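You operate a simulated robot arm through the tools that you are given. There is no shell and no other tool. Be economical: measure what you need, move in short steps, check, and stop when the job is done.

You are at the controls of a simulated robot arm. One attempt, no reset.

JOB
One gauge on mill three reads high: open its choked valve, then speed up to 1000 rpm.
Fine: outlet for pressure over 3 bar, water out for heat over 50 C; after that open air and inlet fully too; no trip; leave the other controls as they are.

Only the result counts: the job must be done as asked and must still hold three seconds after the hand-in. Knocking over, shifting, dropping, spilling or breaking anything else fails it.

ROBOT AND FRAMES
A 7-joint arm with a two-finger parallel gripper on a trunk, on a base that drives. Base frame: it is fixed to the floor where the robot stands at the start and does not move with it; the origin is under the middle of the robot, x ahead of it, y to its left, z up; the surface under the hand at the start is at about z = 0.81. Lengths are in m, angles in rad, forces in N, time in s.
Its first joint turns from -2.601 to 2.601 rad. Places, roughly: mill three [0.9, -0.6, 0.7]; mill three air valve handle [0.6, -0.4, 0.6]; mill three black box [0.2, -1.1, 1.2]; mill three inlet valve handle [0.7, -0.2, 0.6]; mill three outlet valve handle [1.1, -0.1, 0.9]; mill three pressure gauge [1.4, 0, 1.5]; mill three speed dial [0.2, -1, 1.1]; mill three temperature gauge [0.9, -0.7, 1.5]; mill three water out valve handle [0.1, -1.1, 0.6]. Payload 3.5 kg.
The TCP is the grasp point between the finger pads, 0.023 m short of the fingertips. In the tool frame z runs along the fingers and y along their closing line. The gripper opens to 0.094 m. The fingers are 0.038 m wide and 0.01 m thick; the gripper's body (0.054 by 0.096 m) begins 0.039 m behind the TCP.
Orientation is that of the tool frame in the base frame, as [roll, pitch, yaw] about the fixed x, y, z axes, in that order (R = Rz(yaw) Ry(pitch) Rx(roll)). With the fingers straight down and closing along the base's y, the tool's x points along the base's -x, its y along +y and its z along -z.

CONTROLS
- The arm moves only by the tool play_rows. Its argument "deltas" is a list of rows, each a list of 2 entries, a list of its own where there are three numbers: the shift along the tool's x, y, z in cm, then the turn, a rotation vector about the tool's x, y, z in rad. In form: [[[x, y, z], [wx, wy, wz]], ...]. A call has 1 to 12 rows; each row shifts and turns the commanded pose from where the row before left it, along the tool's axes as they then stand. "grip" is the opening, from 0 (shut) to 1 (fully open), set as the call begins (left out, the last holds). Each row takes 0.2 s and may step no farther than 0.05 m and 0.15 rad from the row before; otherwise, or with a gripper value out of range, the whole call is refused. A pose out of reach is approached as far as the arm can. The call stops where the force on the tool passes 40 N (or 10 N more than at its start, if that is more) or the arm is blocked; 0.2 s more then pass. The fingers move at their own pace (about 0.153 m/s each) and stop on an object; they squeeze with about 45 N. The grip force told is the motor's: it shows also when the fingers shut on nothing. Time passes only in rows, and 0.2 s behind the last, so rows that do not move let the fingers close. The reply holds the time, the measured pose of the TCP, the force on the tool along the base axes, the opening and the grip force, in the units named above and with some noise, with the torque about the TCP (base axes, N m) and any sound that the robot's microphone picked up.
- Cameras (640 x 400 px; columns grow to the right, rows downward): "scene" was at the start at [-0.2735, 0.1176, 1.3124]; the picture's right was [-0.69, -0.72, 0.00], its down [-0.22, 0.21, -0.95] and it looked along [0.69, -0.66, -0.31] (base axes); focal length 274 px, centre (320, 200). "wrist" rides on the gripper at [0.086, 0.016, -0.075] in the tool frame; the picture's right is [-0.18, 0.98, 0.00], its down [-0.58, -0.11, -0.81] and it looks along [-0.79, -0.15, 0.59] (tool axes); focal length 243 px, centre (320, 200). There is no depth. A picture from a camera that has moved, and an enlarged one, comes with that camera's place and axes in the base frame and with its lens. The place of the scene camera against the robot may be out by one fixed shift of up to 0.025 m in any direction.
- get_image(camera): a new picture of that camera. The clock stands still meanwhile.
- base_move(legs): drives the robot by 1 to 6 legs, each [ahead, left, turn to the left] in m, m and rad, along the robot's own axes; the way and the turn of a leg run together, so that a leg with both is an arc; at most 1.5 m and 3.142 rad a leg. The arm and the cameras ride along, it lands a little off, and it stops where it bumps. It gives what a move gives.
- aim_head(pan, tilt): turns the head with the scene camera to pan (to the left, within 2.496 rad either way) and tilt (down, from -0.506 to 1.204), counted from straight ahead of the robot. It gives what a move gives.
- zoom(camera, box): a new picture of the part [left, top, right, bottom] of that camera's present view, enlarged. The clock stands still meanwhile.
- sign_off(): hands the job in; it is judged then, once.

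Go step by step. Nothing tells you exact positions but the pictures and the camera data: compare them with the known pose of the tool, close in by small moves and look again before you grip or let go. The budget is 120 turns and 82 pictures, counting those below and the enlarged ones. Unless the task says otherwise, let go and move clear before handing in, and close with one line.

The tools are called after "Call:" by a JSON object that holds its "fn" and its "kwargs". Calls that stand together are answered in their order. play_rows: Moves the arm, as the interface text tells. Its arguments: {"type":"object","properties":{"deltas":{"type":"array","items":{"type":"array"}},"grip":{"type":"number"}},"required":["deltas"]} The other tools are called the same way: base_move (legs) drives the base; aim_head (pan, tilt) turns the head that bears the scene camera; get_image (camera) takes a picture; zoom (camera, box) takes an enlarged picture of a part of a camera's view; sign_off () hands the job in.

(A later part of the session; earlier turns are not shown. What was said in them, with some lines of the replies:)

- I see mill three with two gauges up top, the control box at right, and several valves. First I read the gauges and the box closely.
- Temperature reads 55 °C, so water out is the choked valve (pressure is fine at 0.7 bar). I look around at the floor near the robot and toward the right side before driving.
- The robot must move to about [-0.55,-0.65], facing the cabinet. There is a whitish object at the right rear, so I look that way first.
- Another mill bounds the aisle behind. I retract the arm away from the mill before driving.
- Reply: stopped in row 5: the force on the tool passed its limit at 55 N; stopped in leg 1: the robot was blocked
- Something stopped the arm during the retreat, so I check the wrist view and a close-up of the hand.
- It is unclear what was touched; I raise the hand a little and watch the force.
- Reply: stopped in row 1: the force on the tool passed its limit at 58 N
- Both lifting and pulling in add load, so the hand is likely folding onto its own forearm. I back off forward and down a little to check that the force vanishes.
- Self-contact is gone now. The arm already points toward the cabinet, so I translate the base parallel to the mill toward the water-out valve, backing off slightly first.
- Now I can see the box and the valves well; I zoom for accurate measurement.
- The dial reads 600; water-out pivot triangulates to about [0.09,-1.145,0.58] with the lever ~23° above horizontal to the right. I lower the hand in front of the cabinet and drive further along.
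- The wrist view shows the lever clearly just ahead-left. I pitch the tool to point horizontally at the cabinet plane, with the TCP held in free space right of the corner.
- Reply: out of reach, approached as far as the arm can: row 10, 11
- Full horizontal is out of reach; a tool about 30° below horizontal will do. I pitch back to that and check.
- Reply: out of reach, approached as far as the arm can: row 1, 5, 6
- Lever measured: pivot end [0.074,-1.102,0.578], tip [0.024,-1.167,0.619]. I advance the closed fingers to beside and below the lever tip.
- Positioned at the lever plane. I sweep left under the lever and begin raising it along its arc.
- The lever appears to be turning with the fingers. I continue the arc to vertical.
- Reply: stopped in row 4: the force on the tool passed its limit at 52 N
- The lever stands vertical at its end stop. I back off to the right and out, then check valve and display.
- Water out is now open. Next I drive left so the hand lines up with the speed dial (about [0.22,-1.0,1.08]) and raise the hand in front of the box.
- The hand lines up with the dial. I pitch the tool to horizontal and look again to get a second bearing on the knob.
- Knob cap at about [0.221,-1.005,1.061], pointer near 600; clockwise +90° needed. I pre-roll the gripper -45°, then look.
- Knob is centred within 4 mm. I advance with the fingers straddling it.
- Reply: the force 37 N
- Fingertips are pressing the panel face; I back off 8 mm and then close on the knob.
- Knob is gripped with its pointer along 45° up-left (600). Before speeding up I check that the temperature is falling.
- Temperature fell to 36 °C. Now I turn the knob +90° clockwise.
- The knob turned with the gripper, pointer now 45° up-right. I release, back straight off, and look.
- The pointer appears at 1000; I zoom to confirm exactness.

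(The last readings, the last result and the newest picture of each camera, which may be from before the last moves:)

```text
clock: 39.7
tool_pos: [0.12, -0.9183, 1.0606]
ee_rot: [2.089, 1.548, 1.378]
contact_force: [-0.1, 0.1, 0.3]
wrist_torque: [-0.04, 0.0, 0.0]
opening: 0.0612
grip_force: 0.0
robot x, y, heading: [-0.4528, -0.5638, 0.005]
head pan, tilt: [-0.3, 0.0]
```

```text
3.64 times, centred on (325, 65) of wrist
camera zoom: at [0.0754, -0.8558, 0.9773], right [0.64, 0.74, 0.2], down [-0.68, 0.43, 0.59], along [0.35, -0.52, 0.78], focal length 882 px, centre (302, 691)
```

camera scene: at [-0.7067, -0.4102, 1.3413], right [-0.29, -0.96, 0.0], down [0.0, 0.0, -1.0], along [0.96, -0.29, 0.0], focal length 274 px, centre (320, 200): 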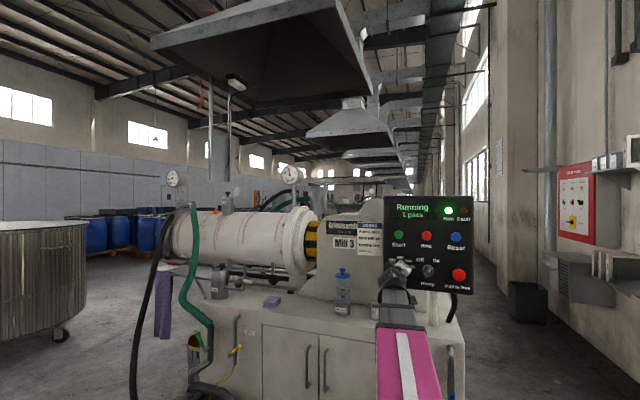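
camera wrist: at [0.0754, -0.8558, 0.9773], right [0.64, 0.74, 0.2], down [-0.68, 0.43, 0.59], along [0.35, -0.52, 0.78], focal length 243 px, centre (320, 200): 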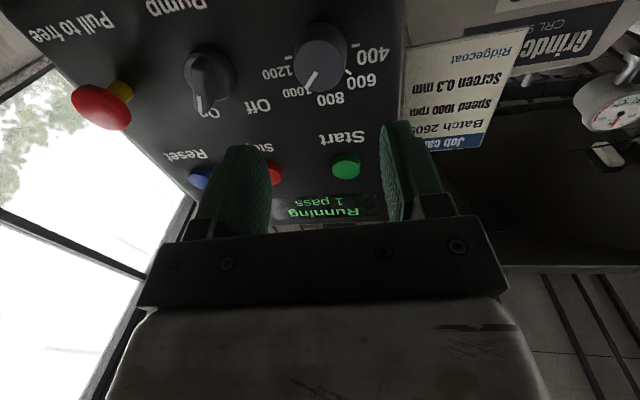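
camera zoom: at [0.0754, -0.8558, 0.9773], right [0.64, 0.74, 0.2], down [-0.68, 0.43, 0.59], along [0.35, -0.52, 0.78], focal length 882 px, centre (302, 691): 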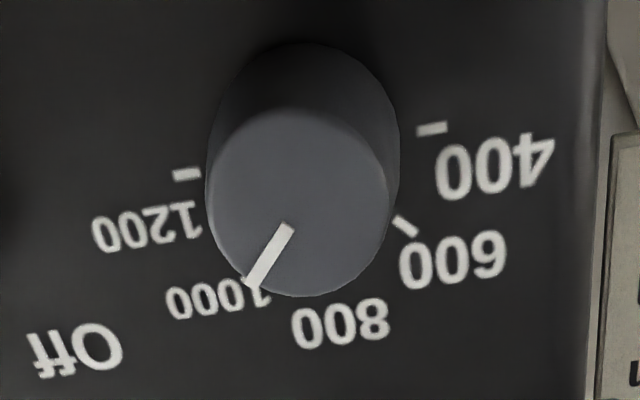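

It looks like 1000, but I want a squarer view; I tilt the tool down so the wrist camera faces the panel head-on.

Call:
{"fn": "play_rows", "kwargs": {"deltas": [[[0, 0, 0], [0, 0, -0.15]], [[0, 0, 0], [0, 0.13, 0]], [[0, 0, 0], [0, 0.13, 0]], [[0, 0, 0], [0, 0.13, 0]], [[0, 0, 0], [0, 0.13, 0]]]}}

Call:
{"fn": "zoom", "kwargs": {"camera": "wrist", "box": [260, 60, 420, 170]}}

```text
clock: 40.9
tool_pos: [0.1201, -0.9177, 1.0615]
ee_rot: [-2.89, 1.024, 2.648]
contact_force: [0.2, 0.0, 0.3]
wrist_torque: [0.05, -0.02, -0.02]
opening: 0.0609
grip_force: 0.1
robot x, y, heading: [-0.4546, -0.5669, 0.008]
head pan, tilt: [-0.3, 0.0]
```

```text
3.64 times, centred on (340, 115) of wrist
camera zoom: at [0.0465, -0.8397, 1.0244], right [0.72, 0.69, 0.03], down [-0.3, 0.27, 0.92], along [0.63, -0.67, 0.4], focal length 882 px, centre (247, 509)
```

zoom: 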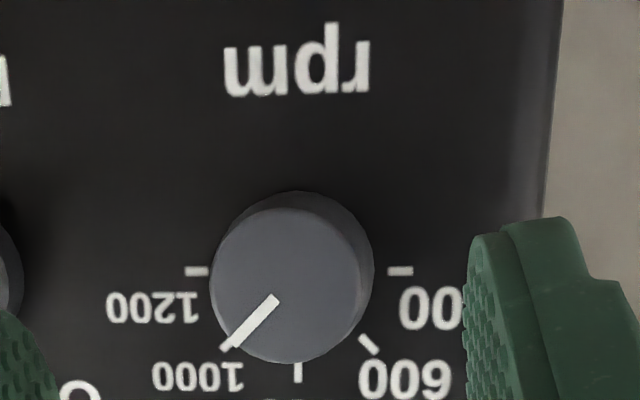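

Dial sits right on 1000. Next the air valve: lower the hand, close it, and drive left along the cabinet.

Call:
{"fn": "play_rows", "kwargs": {"deltas": [[[4.2, 0, 2.5], [0, 0, 0.12]], [[4.2, 0, 2.5], [0, 0, 0]], [[4.2, 0, 2.5], [0, 0, 0]], [[4.2, 0, 2.5], [0, 0, 0]], [[4.2, 0, 2.5], [0, 0, 0]], [[4.2, 0, 2.5], [0, 0, 0]], [[4.2, 0, 2.5], [0, 0, 0]]], "grip": 0}}

Call:
{"fn": "base_move", "kwargs": {"legs": [[0.354, 0.458, 0]]}}

Call:
{"fn": "get_image", "kwargs": {"camera": "wrist"}}

Call:
{"fn": "aim_head", "kwargs": {"pan": -0.5, "tilt": 0.4}}

Call:
{"fn": "get_image", "kwargs": {"camera": "scene"}}

```text
clock: 42.5
tool_pos: [0.1139, -0.9309, 0.7193]
ee_rot: [-3.091, 1.043, 2.413]
contact_force: [-1.0, 0.0, 0.4]
wrist_torque: [-0.04, -0.01, -0.01]
opening: 0.0
grip_force: 42.6
robot x, y, heading: [-0.4505, -0.5634, 0.005]
head pan, tilt: [-0.3, 0.0]
```

```text
clock: 45.8
tool_pos: [0.4622, -0.4683, 0.7216]
ee_rot: [-3.091, 1.044, 2.41]
contact_force: [0.5, -0.4, 0.7]
wrist_torque: [0.0, 0.0, 0.0]
opening: 0.0004
grip_force: 42.0
robot x, y, heading: [-0.1003, -0.1046, -0.005]
head pan, tilt: [-0.3, 0.0]
```

```text
40 pictures are left
camera wrist: at [0.3971, -0.3833, 0.6836], right [0.76, 0.64, 0.13], down [-0.35, 0.22, 0.91], along [0.55, -0.74, 0.39], focal length 243 px, centre (320, 200)
```

wrist: 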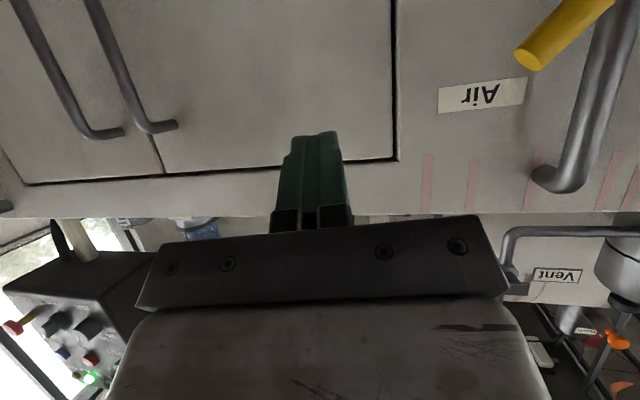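

```text
clock: 46.7
tool_pos: [0.463, -0.4694, 0.7204]
ee_rot: [-3.09, 1.042, 2.41]
contact_force: [0.3, -0.6, 1.0]
wrist_torque: [0.01, -0.05, 0.01]
opening: 0.0001
grip_force: 42.1
robot x, y, heading: [-0.0995, -0.1015, 0.003]
head pan, tilt: [-0.499, 0.4]
```

```text
39 pictures are left
camera scene: at [-0.3599, 0.0365, 1.3043], right [-0.48, -0.88, 0.0], down [-0.34, 0.19, -0.92], along [0.81, -0.44, -0.39], focal length 274 px, centre (320, 200)
```

scene: 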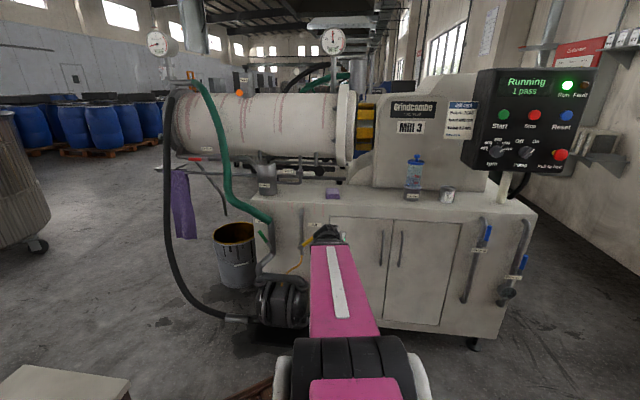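

The yellow lever's tip is visible upper right. I lower a bit to see the whole lever and get a second bearing.

Call:
{"fn": "play_rows", "kwargs": {"deltas": [[[3.5, 0, 2], [0, 0, 0]], [[3.5, 0, 2], [0, 0, 0]]]}}

Call:
{"fn": "get_image", "kwargs": {"camera": "wrist"}}

```text
clock: 47.3
tool_pos: [0.4619, -0.4709, 0.639]
ee_rot: [-3.09, 1.044, 2.41]
contact_force: [-0.2, 0.4, 1.1]
wrist_torque: [-0.04, 0.0, -0.04]
opening: 0.0
grip_force: 42.3
robot x, y, heading: [-0.1003, -0.1008, 0.005]
head pan, tilt: [-0.499, 0.4]
```

```text
38 pictures are left
camera wrist: at [0.3951, -0.3855, 0.6027], right [0.76, 0.64, 0.13], down [-0.35, 0.22, 0.91], along [0.55, -0.74, 0.39], focal length 243 px, centre (320, 200)
```

wrist: 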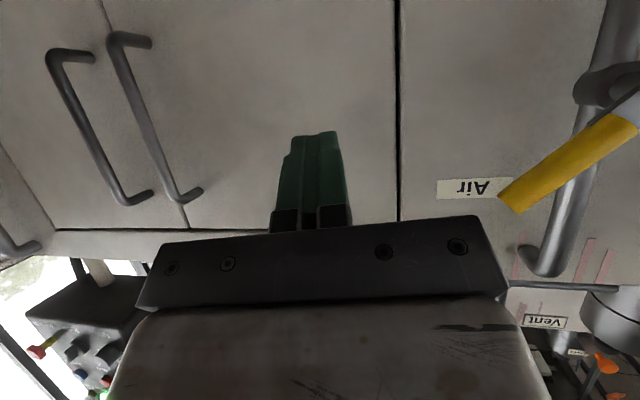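

Air lever: hub about s=0.06 z=0.62, tip z=0.68, ~50° up to the right. I advance the fingers to its right side.

Call:
{"fn": "play_rows", "kwargs": {"deltas": [[[-1.4, 2.2, 1.95], [0, 0, 0]], [[-1.4, 2.2, 1.95], [0, 0, 0]], [[0, 0, 0], [0, 0, 0]]]}}

Call:
{"fn": "get_image", "kwargs": {"camera": "wrist"}}

```text
clock: 48.1
tool_pos: [0.5262, -0.4724, 0.6426]
ee_rot: [-3.092, 1.045, 2.411]
contact_force: [-0.7, -1.3, -0.3]
wrist_torque: [-0.02, 0.0, -0.02]
opening: 0.0002
grip_force: 42.5
robot x, y, heading: [-0.1001, -0.1004, 0.002]
head pan, tilt: [-0.499, 0.4]
```

```text
37 pictures are left
camera wrist: at [0.4609, -0.3872, 0.6065], right [0.76, 0.64, 0.13], down [-0.35, 0.22, 0.91], along [0.55, -0.74, 0.39], focal length 243 px, centre (320, 200)
```

wrist: 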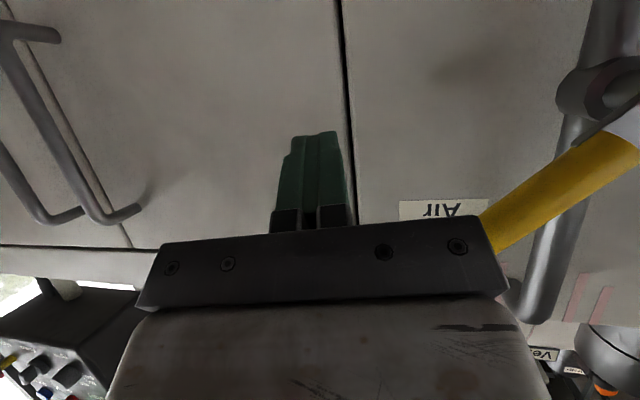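

Depth is right. I sweep the fingers left against the lever and follow its arc to vertical.

Call:
{"fn": "play_rows", "kwargs": {"deltas": [[[0.1, 2.5, -0.16], [0, 0, 0]], [[0.1, 2.5, -0.16], [0, 0, 0]], [[-1.5, 1.15, -0.98], [0, 0, 0]], [[-1.06, 1.76, -0.77], [0, 0, 0]], [[0, 0, 0], [0, 0, 0]]]}}

Call:
{"fn": "get_image", "kwargs": {"camera": "wrist"}}

```text
clock: 49.3
tool_pos: [0.5783, -0.4095, 0.6724]
ee_rot: [-3.092, 1.044, 2.413]
contact_force: [-0.8, -0.4, -0.1]
wrist_torque: [0.01, 0.0, 0.01]
opening: 0.0
grip_force: 42.5
robot x, y, heading: [-0.1001, -0.1034, 0.002]
head pan, tilt: [-0.499, 0.4]
```

```text
36 pictures are left
camera wrist: at [0.5117, -0.3246, 0.6356], right [0.76, 0.64, 0.13], down [-0.35, 0.22, 0.91], along [0.55, -0.73, 0.39], focal length 243 px, centre (320, 200)
```

wrist: 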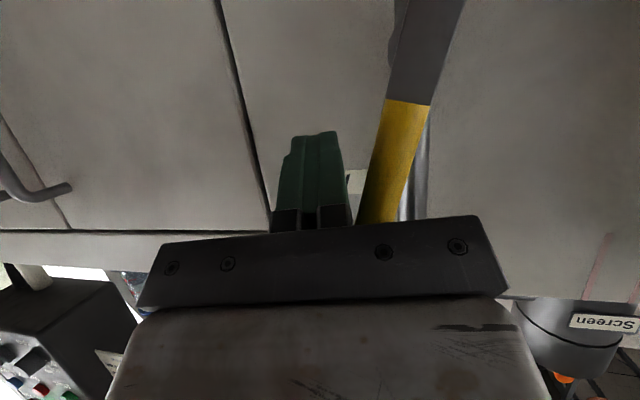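

Call:
{"fn": "play_rows", "kwargs": {"deltas": [[[-0.38, 1.36, -0.34], [0, 0, 0]], [[0.05, 1.2, -0.09], [0, 0, 0]], [[0.05, 1.2, -0.09], [0, 0, 0]], [[0.05, 1.0, -0.09], [0, 0, 0]], [[0, 0, 0], [0, 0, 0]]]}}

Call:
{"fn": "get_image", "kwargs": {"camera": "wrist"}}

```text
clock: 50.0
tool_pos: [0.5937, -0.3911, 0.6767]
ee_rot: [-3.079, 1.041, 2.407]
contact_force: [-8.1, -12.4, 1.7]
wrist_torque: [0.34, -0.23, 0.08]
opening: 0.0
grip_force: 42.9
robot x, y, heading: [-0.0987, -0.1018, 0.004]
head pan, tilt: [-0.499, 0.4]
stopped in row 3: the force on the tool passed its limit at 50 N (the readings are from after the stop); the commanded pose is now the measured one
```

```text
35 pictures are left
camera wrist: at [0.5279, -0.3053, 0.6403], right [0.77, 0.63, 0.13], down [-0.34, 0.23, 0.91], along [0.54, -0.74, 0.39], focal length 243 px, centre (320, 200)
```

wrist: 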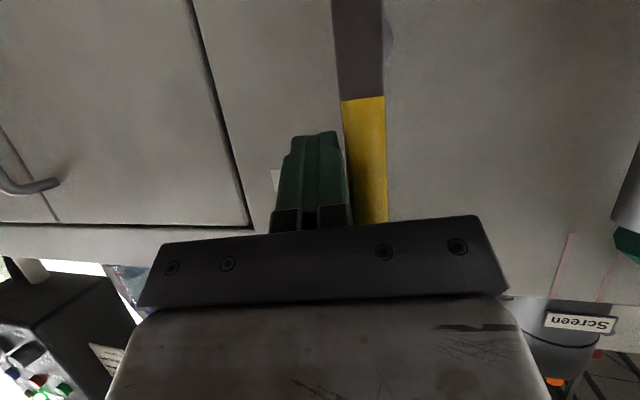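

Air lever is vertical at its stop. I back off right and out, then survey the inlet valve.

Call:
{"fn": "play_rows", "kwargs": {"deltas": [[[0, -4, 0], [0, 0, 0]], [[0, -3, 0], [0, 0, 0]], [[0.5, 0, -4], [0, 0, 0]], [[1, 0, -3], [0, 0, 0]]]}}

Call:
{"fn": "get_image", "kwargs": {"camera": "wrist"}}

Call:
{"fn": "zoom", "kwargs": {"camera": "scene", "box": [210, 190, 350, 330]}}

```text
clock: 51.0
tool_pos: [0.4973, -0.3894, 0.7015]
ee_rot: [-3.081, 1.042, 2.406]
contact_force: [-0.2, -0.3, -0.2]
wrist_torque: [0.01, 0.0, -0.02]
opening: 0.0
grip_force: 42.5
robot x, y, heading: [-0.0996, -0.0989, 0.0]
head pan, tilt: [-0.499, 0.4]
```

```text
34 pictures are left
camera wrist: at [0.4317, -0.3046, 0.6648], right [0.76, 0.63, 0.13], down [-0.34, 0.23, 0.91], along [0.55, -0.74, 0.39], focal length 243 px, centre (320, 200)
```

wrist: 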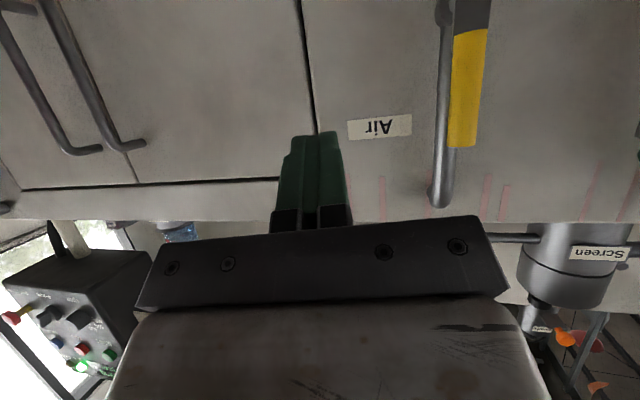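

```text
2.86 times, centred on (280, 260) of scene
camera zoom: at [-0.3599, 0.0364, 1.3042], right [-0.48, -0.88, 0.0], down [-0.34, 0.19, -0.92], along [0.81, -0.44, -0.39], focal length 784 px, centre (434, 29)
```

zoom: 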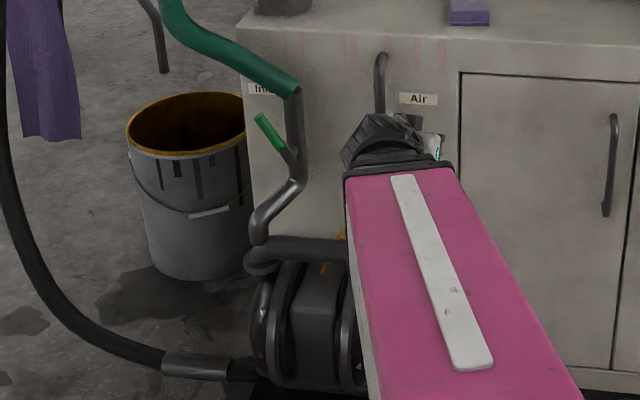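

The inlet lever points up-left beside its pipe, so I must push it from its left side. I slide the hand left by arm alone (a stool stands left of the base).

Call:
{"fn": "play_rows", "kwargs": {"deltas": [[[0.17, 4.6, -0.29], [0, 0, 0]], [[0.17, 4.6, -0.29], [0, 0, 0]], [[0.17, 4.6, -0.29], [0, 0, 0]], [[0.17, 4.6, -0.29], [0, 0, 0]]]}}

Call:
{"fn": "get_image", "kwargs": {"camera": "wrist"}}

```text
clock: 52.0
tool_pos: [0.6173, -0.2521, 0.694]
ee_rot: [-3.078, 1.042, 2.407]
contact_force: [0.1, -0.4, -0.1]
wrist_torque: [0.04, 0.01, 0.02]
opening: 0.0
grip_force: 42.4
robot x, y, heading: [-0.1017, -0.1027, 0.0]
head pan, tilt: [-0.499, 0.4]
```

```text
32 pictures are left
camera wrist: at [0.552, -0.1655, 0.6584], right [0.77, 0.63, 0.13], down [-0.34, 0.23, 0.91], along [0.55, -0.74, 0.39], focal length 243 px, centre (320, 200)
```

wrist: 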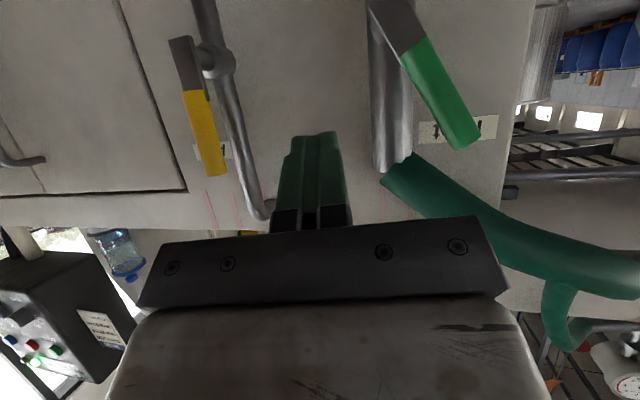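

Clear view of the green lever, hose and pipe. I continue left and re-measure.

Call:
{"fn": "play_rows", "kwargs": {"deltas": [[[0.17, 4.6, -0.29], [0, 0, 0]], [[0.17, 4.6, -0.29], [0, 0, 0]], [[0.17, 4.6, -0.29], [0, 0, 0]], [[2.4, 2, 1.2], [0, 0, 0]]]}}

Call:
{"fn": "get_image", "kwargs": {"camera": "wrist"}}

```text
clock: 53.0
tool_pos: [0.7211, -0.1304, 0.6613]
ee_rot: [-3.079, 1.041, 2.408]
contact_force: [0.4, -0.3, -0.1]
wrist_torque: [0.01, 0.03, 0.0]
opening: 0.0001
grip_force: 42.1
robot x, y, heading: [-0.1017, -0.1026, 0.001]
head pan, tilt: [-0.499, 0.4]
```

```text
31 pictures are left
camera wrist: at [0.6564, -0.0451, 0.6257], right [0.76, 0.63, 0.13], down [-0.34, 0.23, 0.91], along [0.55, -0.74, 0.39], focal length 243 px, centre (320, 200)
```

wrist: 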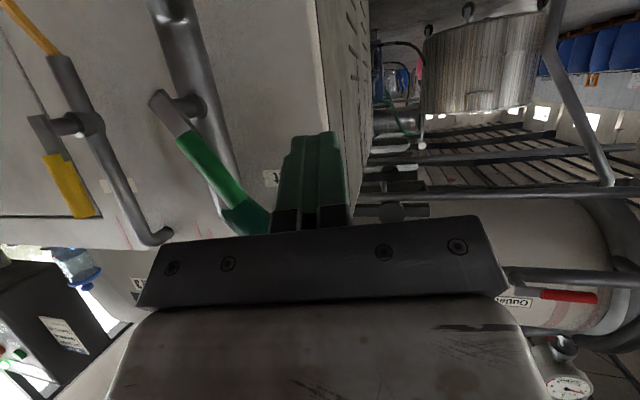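

Inlet lever: blade end s≈0.22, z≈0.615, tip s≈0.258, z≈0.695, plane n≈-0.70. I advance to its left side.

Call:
{"fn": "play_rows", "kwargs": {"deltas": [[[-1.06, -1.7, 2.3], [0, 0, 0]], [[-1.06, -1.7, 2.3], [0, 0, 0]], [[0, 0, 0], [0, 0, 0]]]}}

Call:
{"fn": "get_image", "kwargs": {"camera": "wrist"}}

```text
clock: 53.8
tool_pos: [0.7328, -0.1927, 0.6579]
ee_rot: [-3.08, 1.042, 2.408]
contact_force: [-0.4, 0.7, -0.8]
wrist_torque: [-0.01, 0.01, -0.01]
opening: 0.0001
grip_force: 42.3
robot x, y, heading: [-0.0999, -0.1053, 0.002]
head pan, tilt: [-0.499, 0.4]
```

```text
30 pictures are left
camera wrist: at [0.6675, -0.1062, 0.6219], right [0.76, 0.63, 0.13], down [-0.34, 0.23, 0.91], along [0.55, -0.74, 0.39], focal length 243 px, centre (320, 200)
```

wrist: 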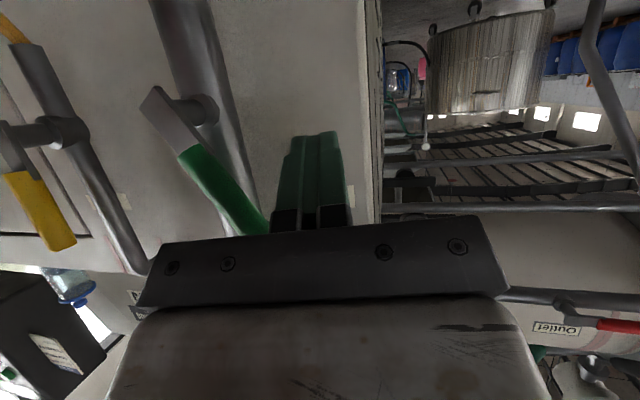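

Fingers are left of the green lever at the right depth. I push it right and up along its arc.

Call:
{"fn": "play_rows", "kwargs": {"deltas": [[[-0.11, -3, 0.19], [0, 0, 0]], [[-1.27, -1.65, -0.6], [0, 0, 0]], [[-0.48, -1.3, -0.16], [0, 0, 0]], [[-0.05, -1.2, 0.08], [0, 0, 0]], [[-0.05, -1.2, 0.08], [0, 0, 0]], [[-0.05, -1.0, 0.08], [0, 0, 0]]]}}

Call:
{"fn": "get_image", "kwargs": {"camera": "wrist"}}

```text
clock: 54.8
tool_pos: [0.6916, -0.2379, 0.6801]
ee_rot: [-3.093, 1.044, 2.414]
contact_force: [7.4, 12.0, -2.6]
wrist_torque: [-0.16, 0.12, 0.11]
opening: 0.0
grip_force: 43.0
robot x, y, heading: [-0.0996, -0.1009, 0.005]
head pan, tilt: [-0.499, 0.4]
stopped in row 5: the force on the tool passed its limit at 49 N (the readings are from after the stop); the commanded pose is now the measured one
```

```text
29 pictures are left
camera wrist: at [0.6261, -0.1528, 0.6435], right [0.75, 0.64, 0.14], down [-0.35, 0.22, 0.91], along [0.56, -0.73, 0.39], focal length 243 px, centre (320, 200)
```

wrist: 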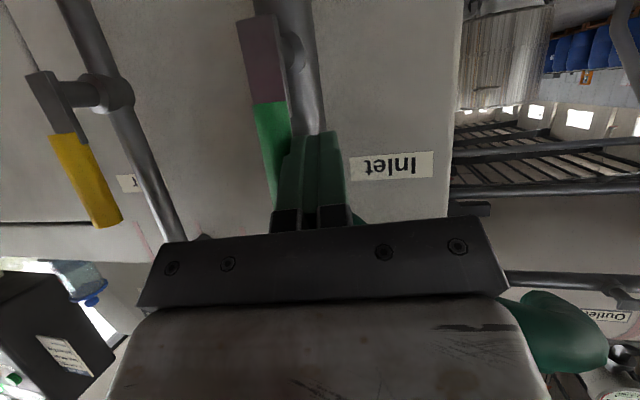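

Inlet lever is vertical at its stop. I back off slightly left, then straight out.

Call:
{"fn": "play_rows", "kwargs": {"deltas": [[[0, 2.5, 0], [0, 0, 0]], [[2, 0, -3.5], [0, 0, 0]], [[2, 0, -3.5], [0, 0, 0]], [[1, 0, -2], [0, 0, 0]], [[0, -4, 0], [0, 0, 0]], [[0, -4, 0], [0, 0, 0]]]}}

Call:
{"fn": "get_image", "kwargs": {"camera": "wrist"}}

Call:
{"fn": "aim_head", "kwargs": {"pan": -0.5, "tilt": 0.2}}

Call:
{"fn": "get_image", "kwargs": {"camera": "scene"}}

```text
clock: 56.2
tool_pos: [0.5802, -0.2062, 0.6835]
ee_rot: [-3.09, 1.043, 2.413]
contact_force: [0.9, -0.2, -0.4]
wrist_torque: [-0.01, -0.03, -0.02]
opening: 0.0001
grip_force: 42.5
robot x, y, heading: [-0.1022, -0.0997, 0.002]
head pan, tilt: [-0.499, 0.4]
```

```text
28 pictures are left
camera wrist: at [0.5135, -0.1219, 0.6469], right [0.75, 0.64, 0.13], down [-0.35, 0.22, 0.91], along [0.56, -0.73, 0.39], focal length 243 px, centre (320, 200)
```

wrist: 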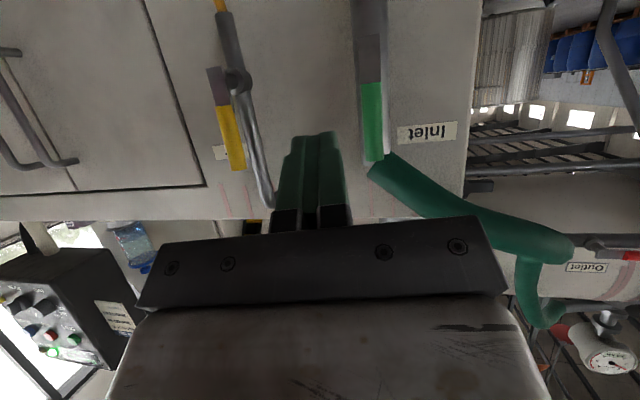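

```text
clock: 57.0
tool_pos: [0.579, -0.2079, 0.6837]
ee_rot: [-3.093, 1.044, 2.41]
contact_force: [0.5, -0.3, -0.7]
wrist_torque: [-0.02, -0.02, 0.0]
opening: 0.0
grip_force: 42.4
robot x, y, heading: [-0.0994, -0.1037, 0.001]
head pan, tilt: [-0.499, 0.201]
```

```text
27 pictures are left
camera scene: at [-0.3594, 0.0363, 1.3227], right [-0.48, -0.88, 0.0], down [-0.18, 0.1, -0.98], along [0.86, -0.47, -0.2], focal length 274 px, centre (320, 200)
```

scene: 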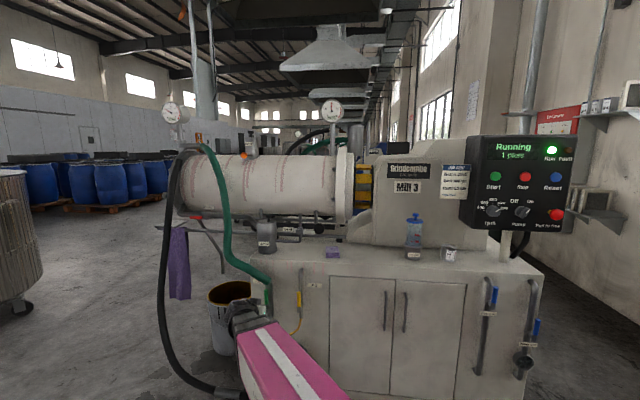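

All three levers are in line with their pipes and the panel says Running. I check gauges and panel up close.

Call:
{"fn": "zoom", "kwargs": {"camera": "scene", "box": [315, 90, 355, 130]}}

Call:
{"fn": "zoom", "kwargs": {"camera": "scene", "box": [150, 95, 190, 130]}}

Call:
{"fn": "zoom", "kwargs": {"camera": "scene", "box": [430, 125, 590, 385]}}

Call:
{"fn": "zoom", "kwargs": {"camera": "scene", "box": [220, 215, 340, 345]}}

Call:
{"fn": "zoom", "kwargs": {"camera": "scene", "box": [460, 130, 580, 230]}}

```text
10.00 times, centred on (335, 110) of scene
camera zoom: at [-0.3594, 0.0363, 1.3227], right [-0.48, -0.88, 0.0], down [-0.18, 0.1, -0.98], along [0.86, -0.47, -0.2], focal length 2744 px, centre (170, 1100)
```

zoom: 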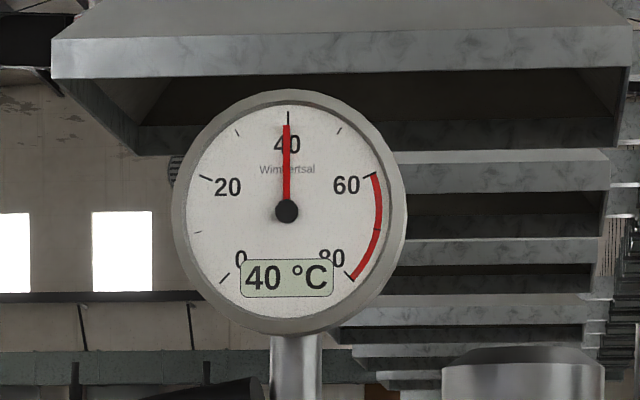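

```text
11.43 times, centred on (170, 112) of scene
camera zoom: at [-0.3594, 0.0363, 1.3227], right [-0.48, -0.88, 0.0], down [-0.18, 0.1, -0.98], along [0.86, -0.47, -0.2], focal length 3136 px, centre (2034, 1200)
```

zoom: 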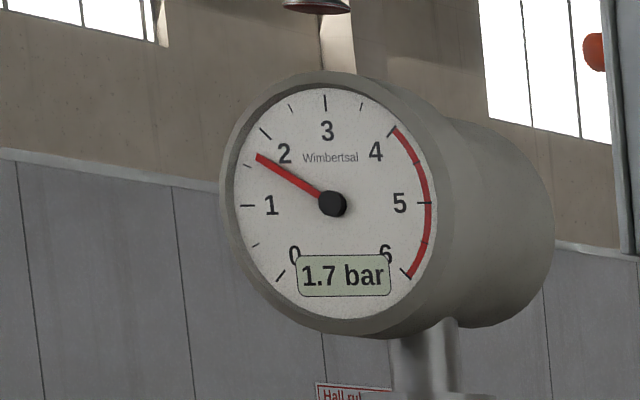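

```text
1.54 times, centred on (510, 255) of scene
camera zoom: at [-0.3594, 0.0363, 1.3227], right [-0.48, -0.88, 0.0], down [-0.18, 0.1, -0.98], along [0.86, -0.47, -0.2], focal length 422 px, centre (28, 115)
```

zoom: 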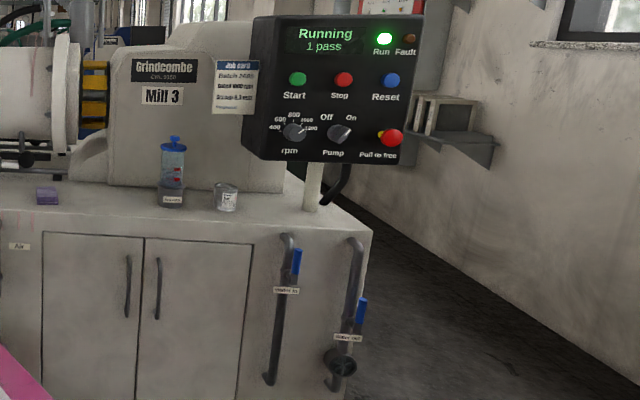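

```text
3.08 times, centred on (280, 280) of scene
camera zoom: at [-0.3594, 0.0363, 1.3227], right [-0.48, -0.88, 0.0], down [-0.18, 0.1, -0.98], along [0.86, -0.47, -0.2], focal length 844 px, centre (443, -46)
```

zoom: 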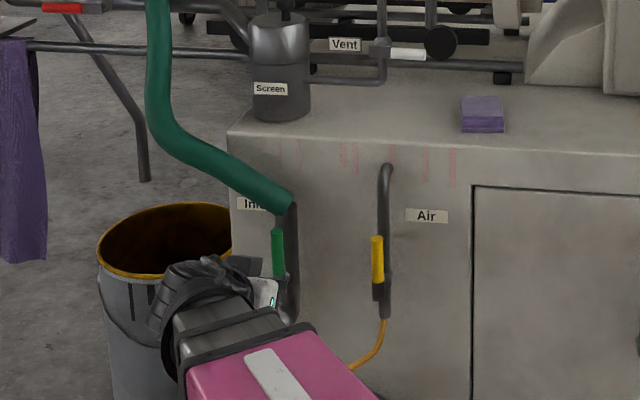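

```text
4.00 times, centred on (520, 180) of scene
camera zoom: at [-0.3594, 0.0363, 1.3227], right [-0.48, -0.88, 0.0], down [-0.18, 0.1, -0.98], along [0.86, -0.47, -0.2], focal length 1098 px, centre (-480, 280)
```

zoom: 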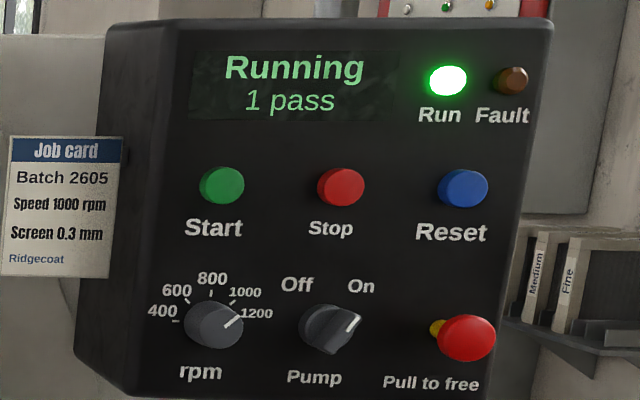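

Temperature 40 °C, pressure 1.7 bar, still running. I wait a few seconds to be sure that nothing climbs toward a trip.

Call:
{"fn": "play_rows", "kwargs": {"deltas": [[[1, 0, -2], [0, 0, 0]], [[0, 0, 0], [0, 0, 0]], [[0, 0, 0], [0, 0, 0]], [[0, 0, 0], [0, 0, 0]], [[0, 0, 0], [0, 0, 0]], [[0, 0, 0], [0, 0, 0]], [[0, 0, 0], [0, 0, 0]], [[0, 0, 0], [0, 0, 0]], [[0, 0, 0], [0, 0, 0]], [[0, 0, 0], [0, 0, 0]], [[0, 0, 0], [0, 0, 0]], [[0, 0, 0], [0, 0, 0]]]}}

Call:
{"fn": "play_rows", "kwargs": {"deltas": [[[0, 0, 0], [0, 0, 0]], [[0, 0, 0], [0, 0, 0]], [[0, 0, 0], [0, 0, 0]], [[0, 0, 0], [0, 0, 0]], [[0, 0, 0], [0, 0, 0]], [[0, 0, 0], [0, 0, 0]], [[0, 0, 0], [0, 0, 0]], [[0, 0, 0], [0, 0, 0]], [[0, 0, 0], [0, 0, 0]], [[0, 0, 0], [0, 0, 0]], [[0, 0, 0], [0, 0, 0]], [[0, 0, 0], [0, 0, 0]]]}}

Call:
{"fn": "zoom", "kwargs": {"camera": "scene", "box": [150, 95, 190, 130]}}

Call:
{"fn": "zoom", "kwargs": {"camera": "scene", "box": [310, 85, 590, 240]}}

Call:
{"fn": "zoom", "kwargs": {"camera": "scene", "box": [315, 90, 355, 130]}}

```text
clock: 59.6
tool_pos: [0.5636, -0.1926, 0.6852]
ee_rot: [-3.091, 1.044, 2.412]
contact_force: [-0.6, 0.3, -0.3]
wrist_torque: [0.02, 0.01, -0.04]
opening: 0.0001
grip_force: 42.5
robot x, y, heading: [-0.0997, -0.1019, 0.002]
head pan, tilt: [-0.499, 0.201]
```

```text
clock: 62.2
tool_pos: [0.5627, -0.1919, 0.6839]
ee_rot: [-3.09, 1.044, 2.412]
contact_force: [0.6, -0.1, 0.1]
wrist_torque: [-0.02, 0.0, 0.01]
opening: 0.0
grip_force: 42.7
robot x, y, heading: [-0.102, -0.1011, 0.001]
head pan, tilt: [-0.499, 0.201]
```

```text
11.43 times, centred on (170, 112) of scene
camera zoom: at [-0.3594, 0.0363, 1.3227], right [-0.48, -0.88, 0.0], down [-0.18, 0.1, -0.98], along [0.86, -0.47, -0.2], focal length 3136 px, centre (2034, 1200)
```

zoom: 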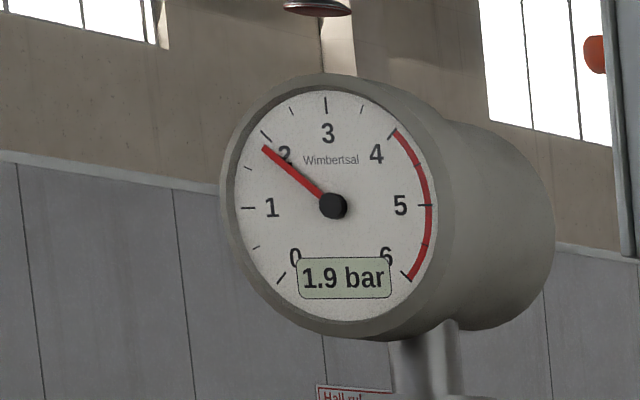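

```text
2.29 times, centred on (450, 162) of scene
camera zoom: at [-0.3594, 0.0363, 1.3227], right [-0.48, -0.88, 0.0], down [-0.18, 0.1, -0.98], along [0.86, -0.47, -0.2], focal length 627 px, centre (23, 286)
```

zoom: 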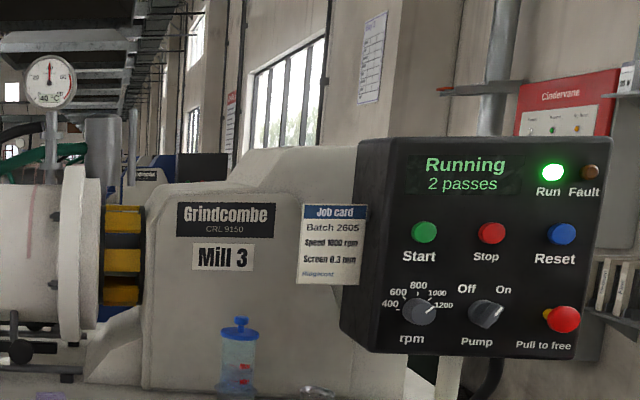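

```text
10.00 times, centred on (335, 110) of scene
camera zoom: at [-0.3594, 0.0363, 1.3227], right [-0.48, -0.88, 0.0], down [-0.18, 0.1, -0.98], along [0.86, -0.47, -0.2], focal length 2744 px, centre (170, 1100)
```

zoom: 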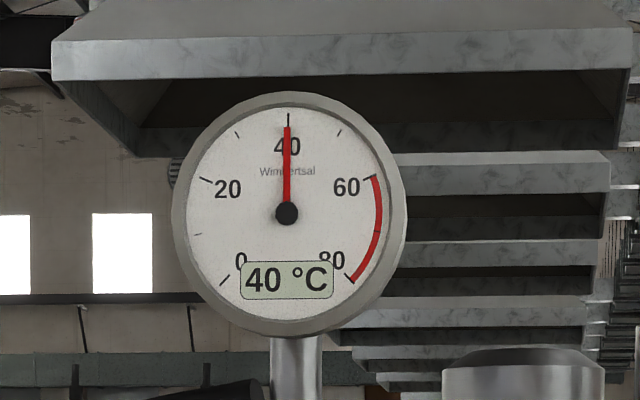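

Readings hold steady at 40 °C and 1.9 bar, the mill is running, there is no fault, and the hand is clear of everything. I hand in.

Call:
{"fn": "sign_off", "kwargs": {}}

```text
The job is handed in.
```

Mill three is now set to 1000 rpm with water out, air and inlet all fully open. It ran without tripping, and I touched no other controls. The temperature was the high reading at 55 °C; it's now steady at 40 °C, with pressure at 1.9 bar.
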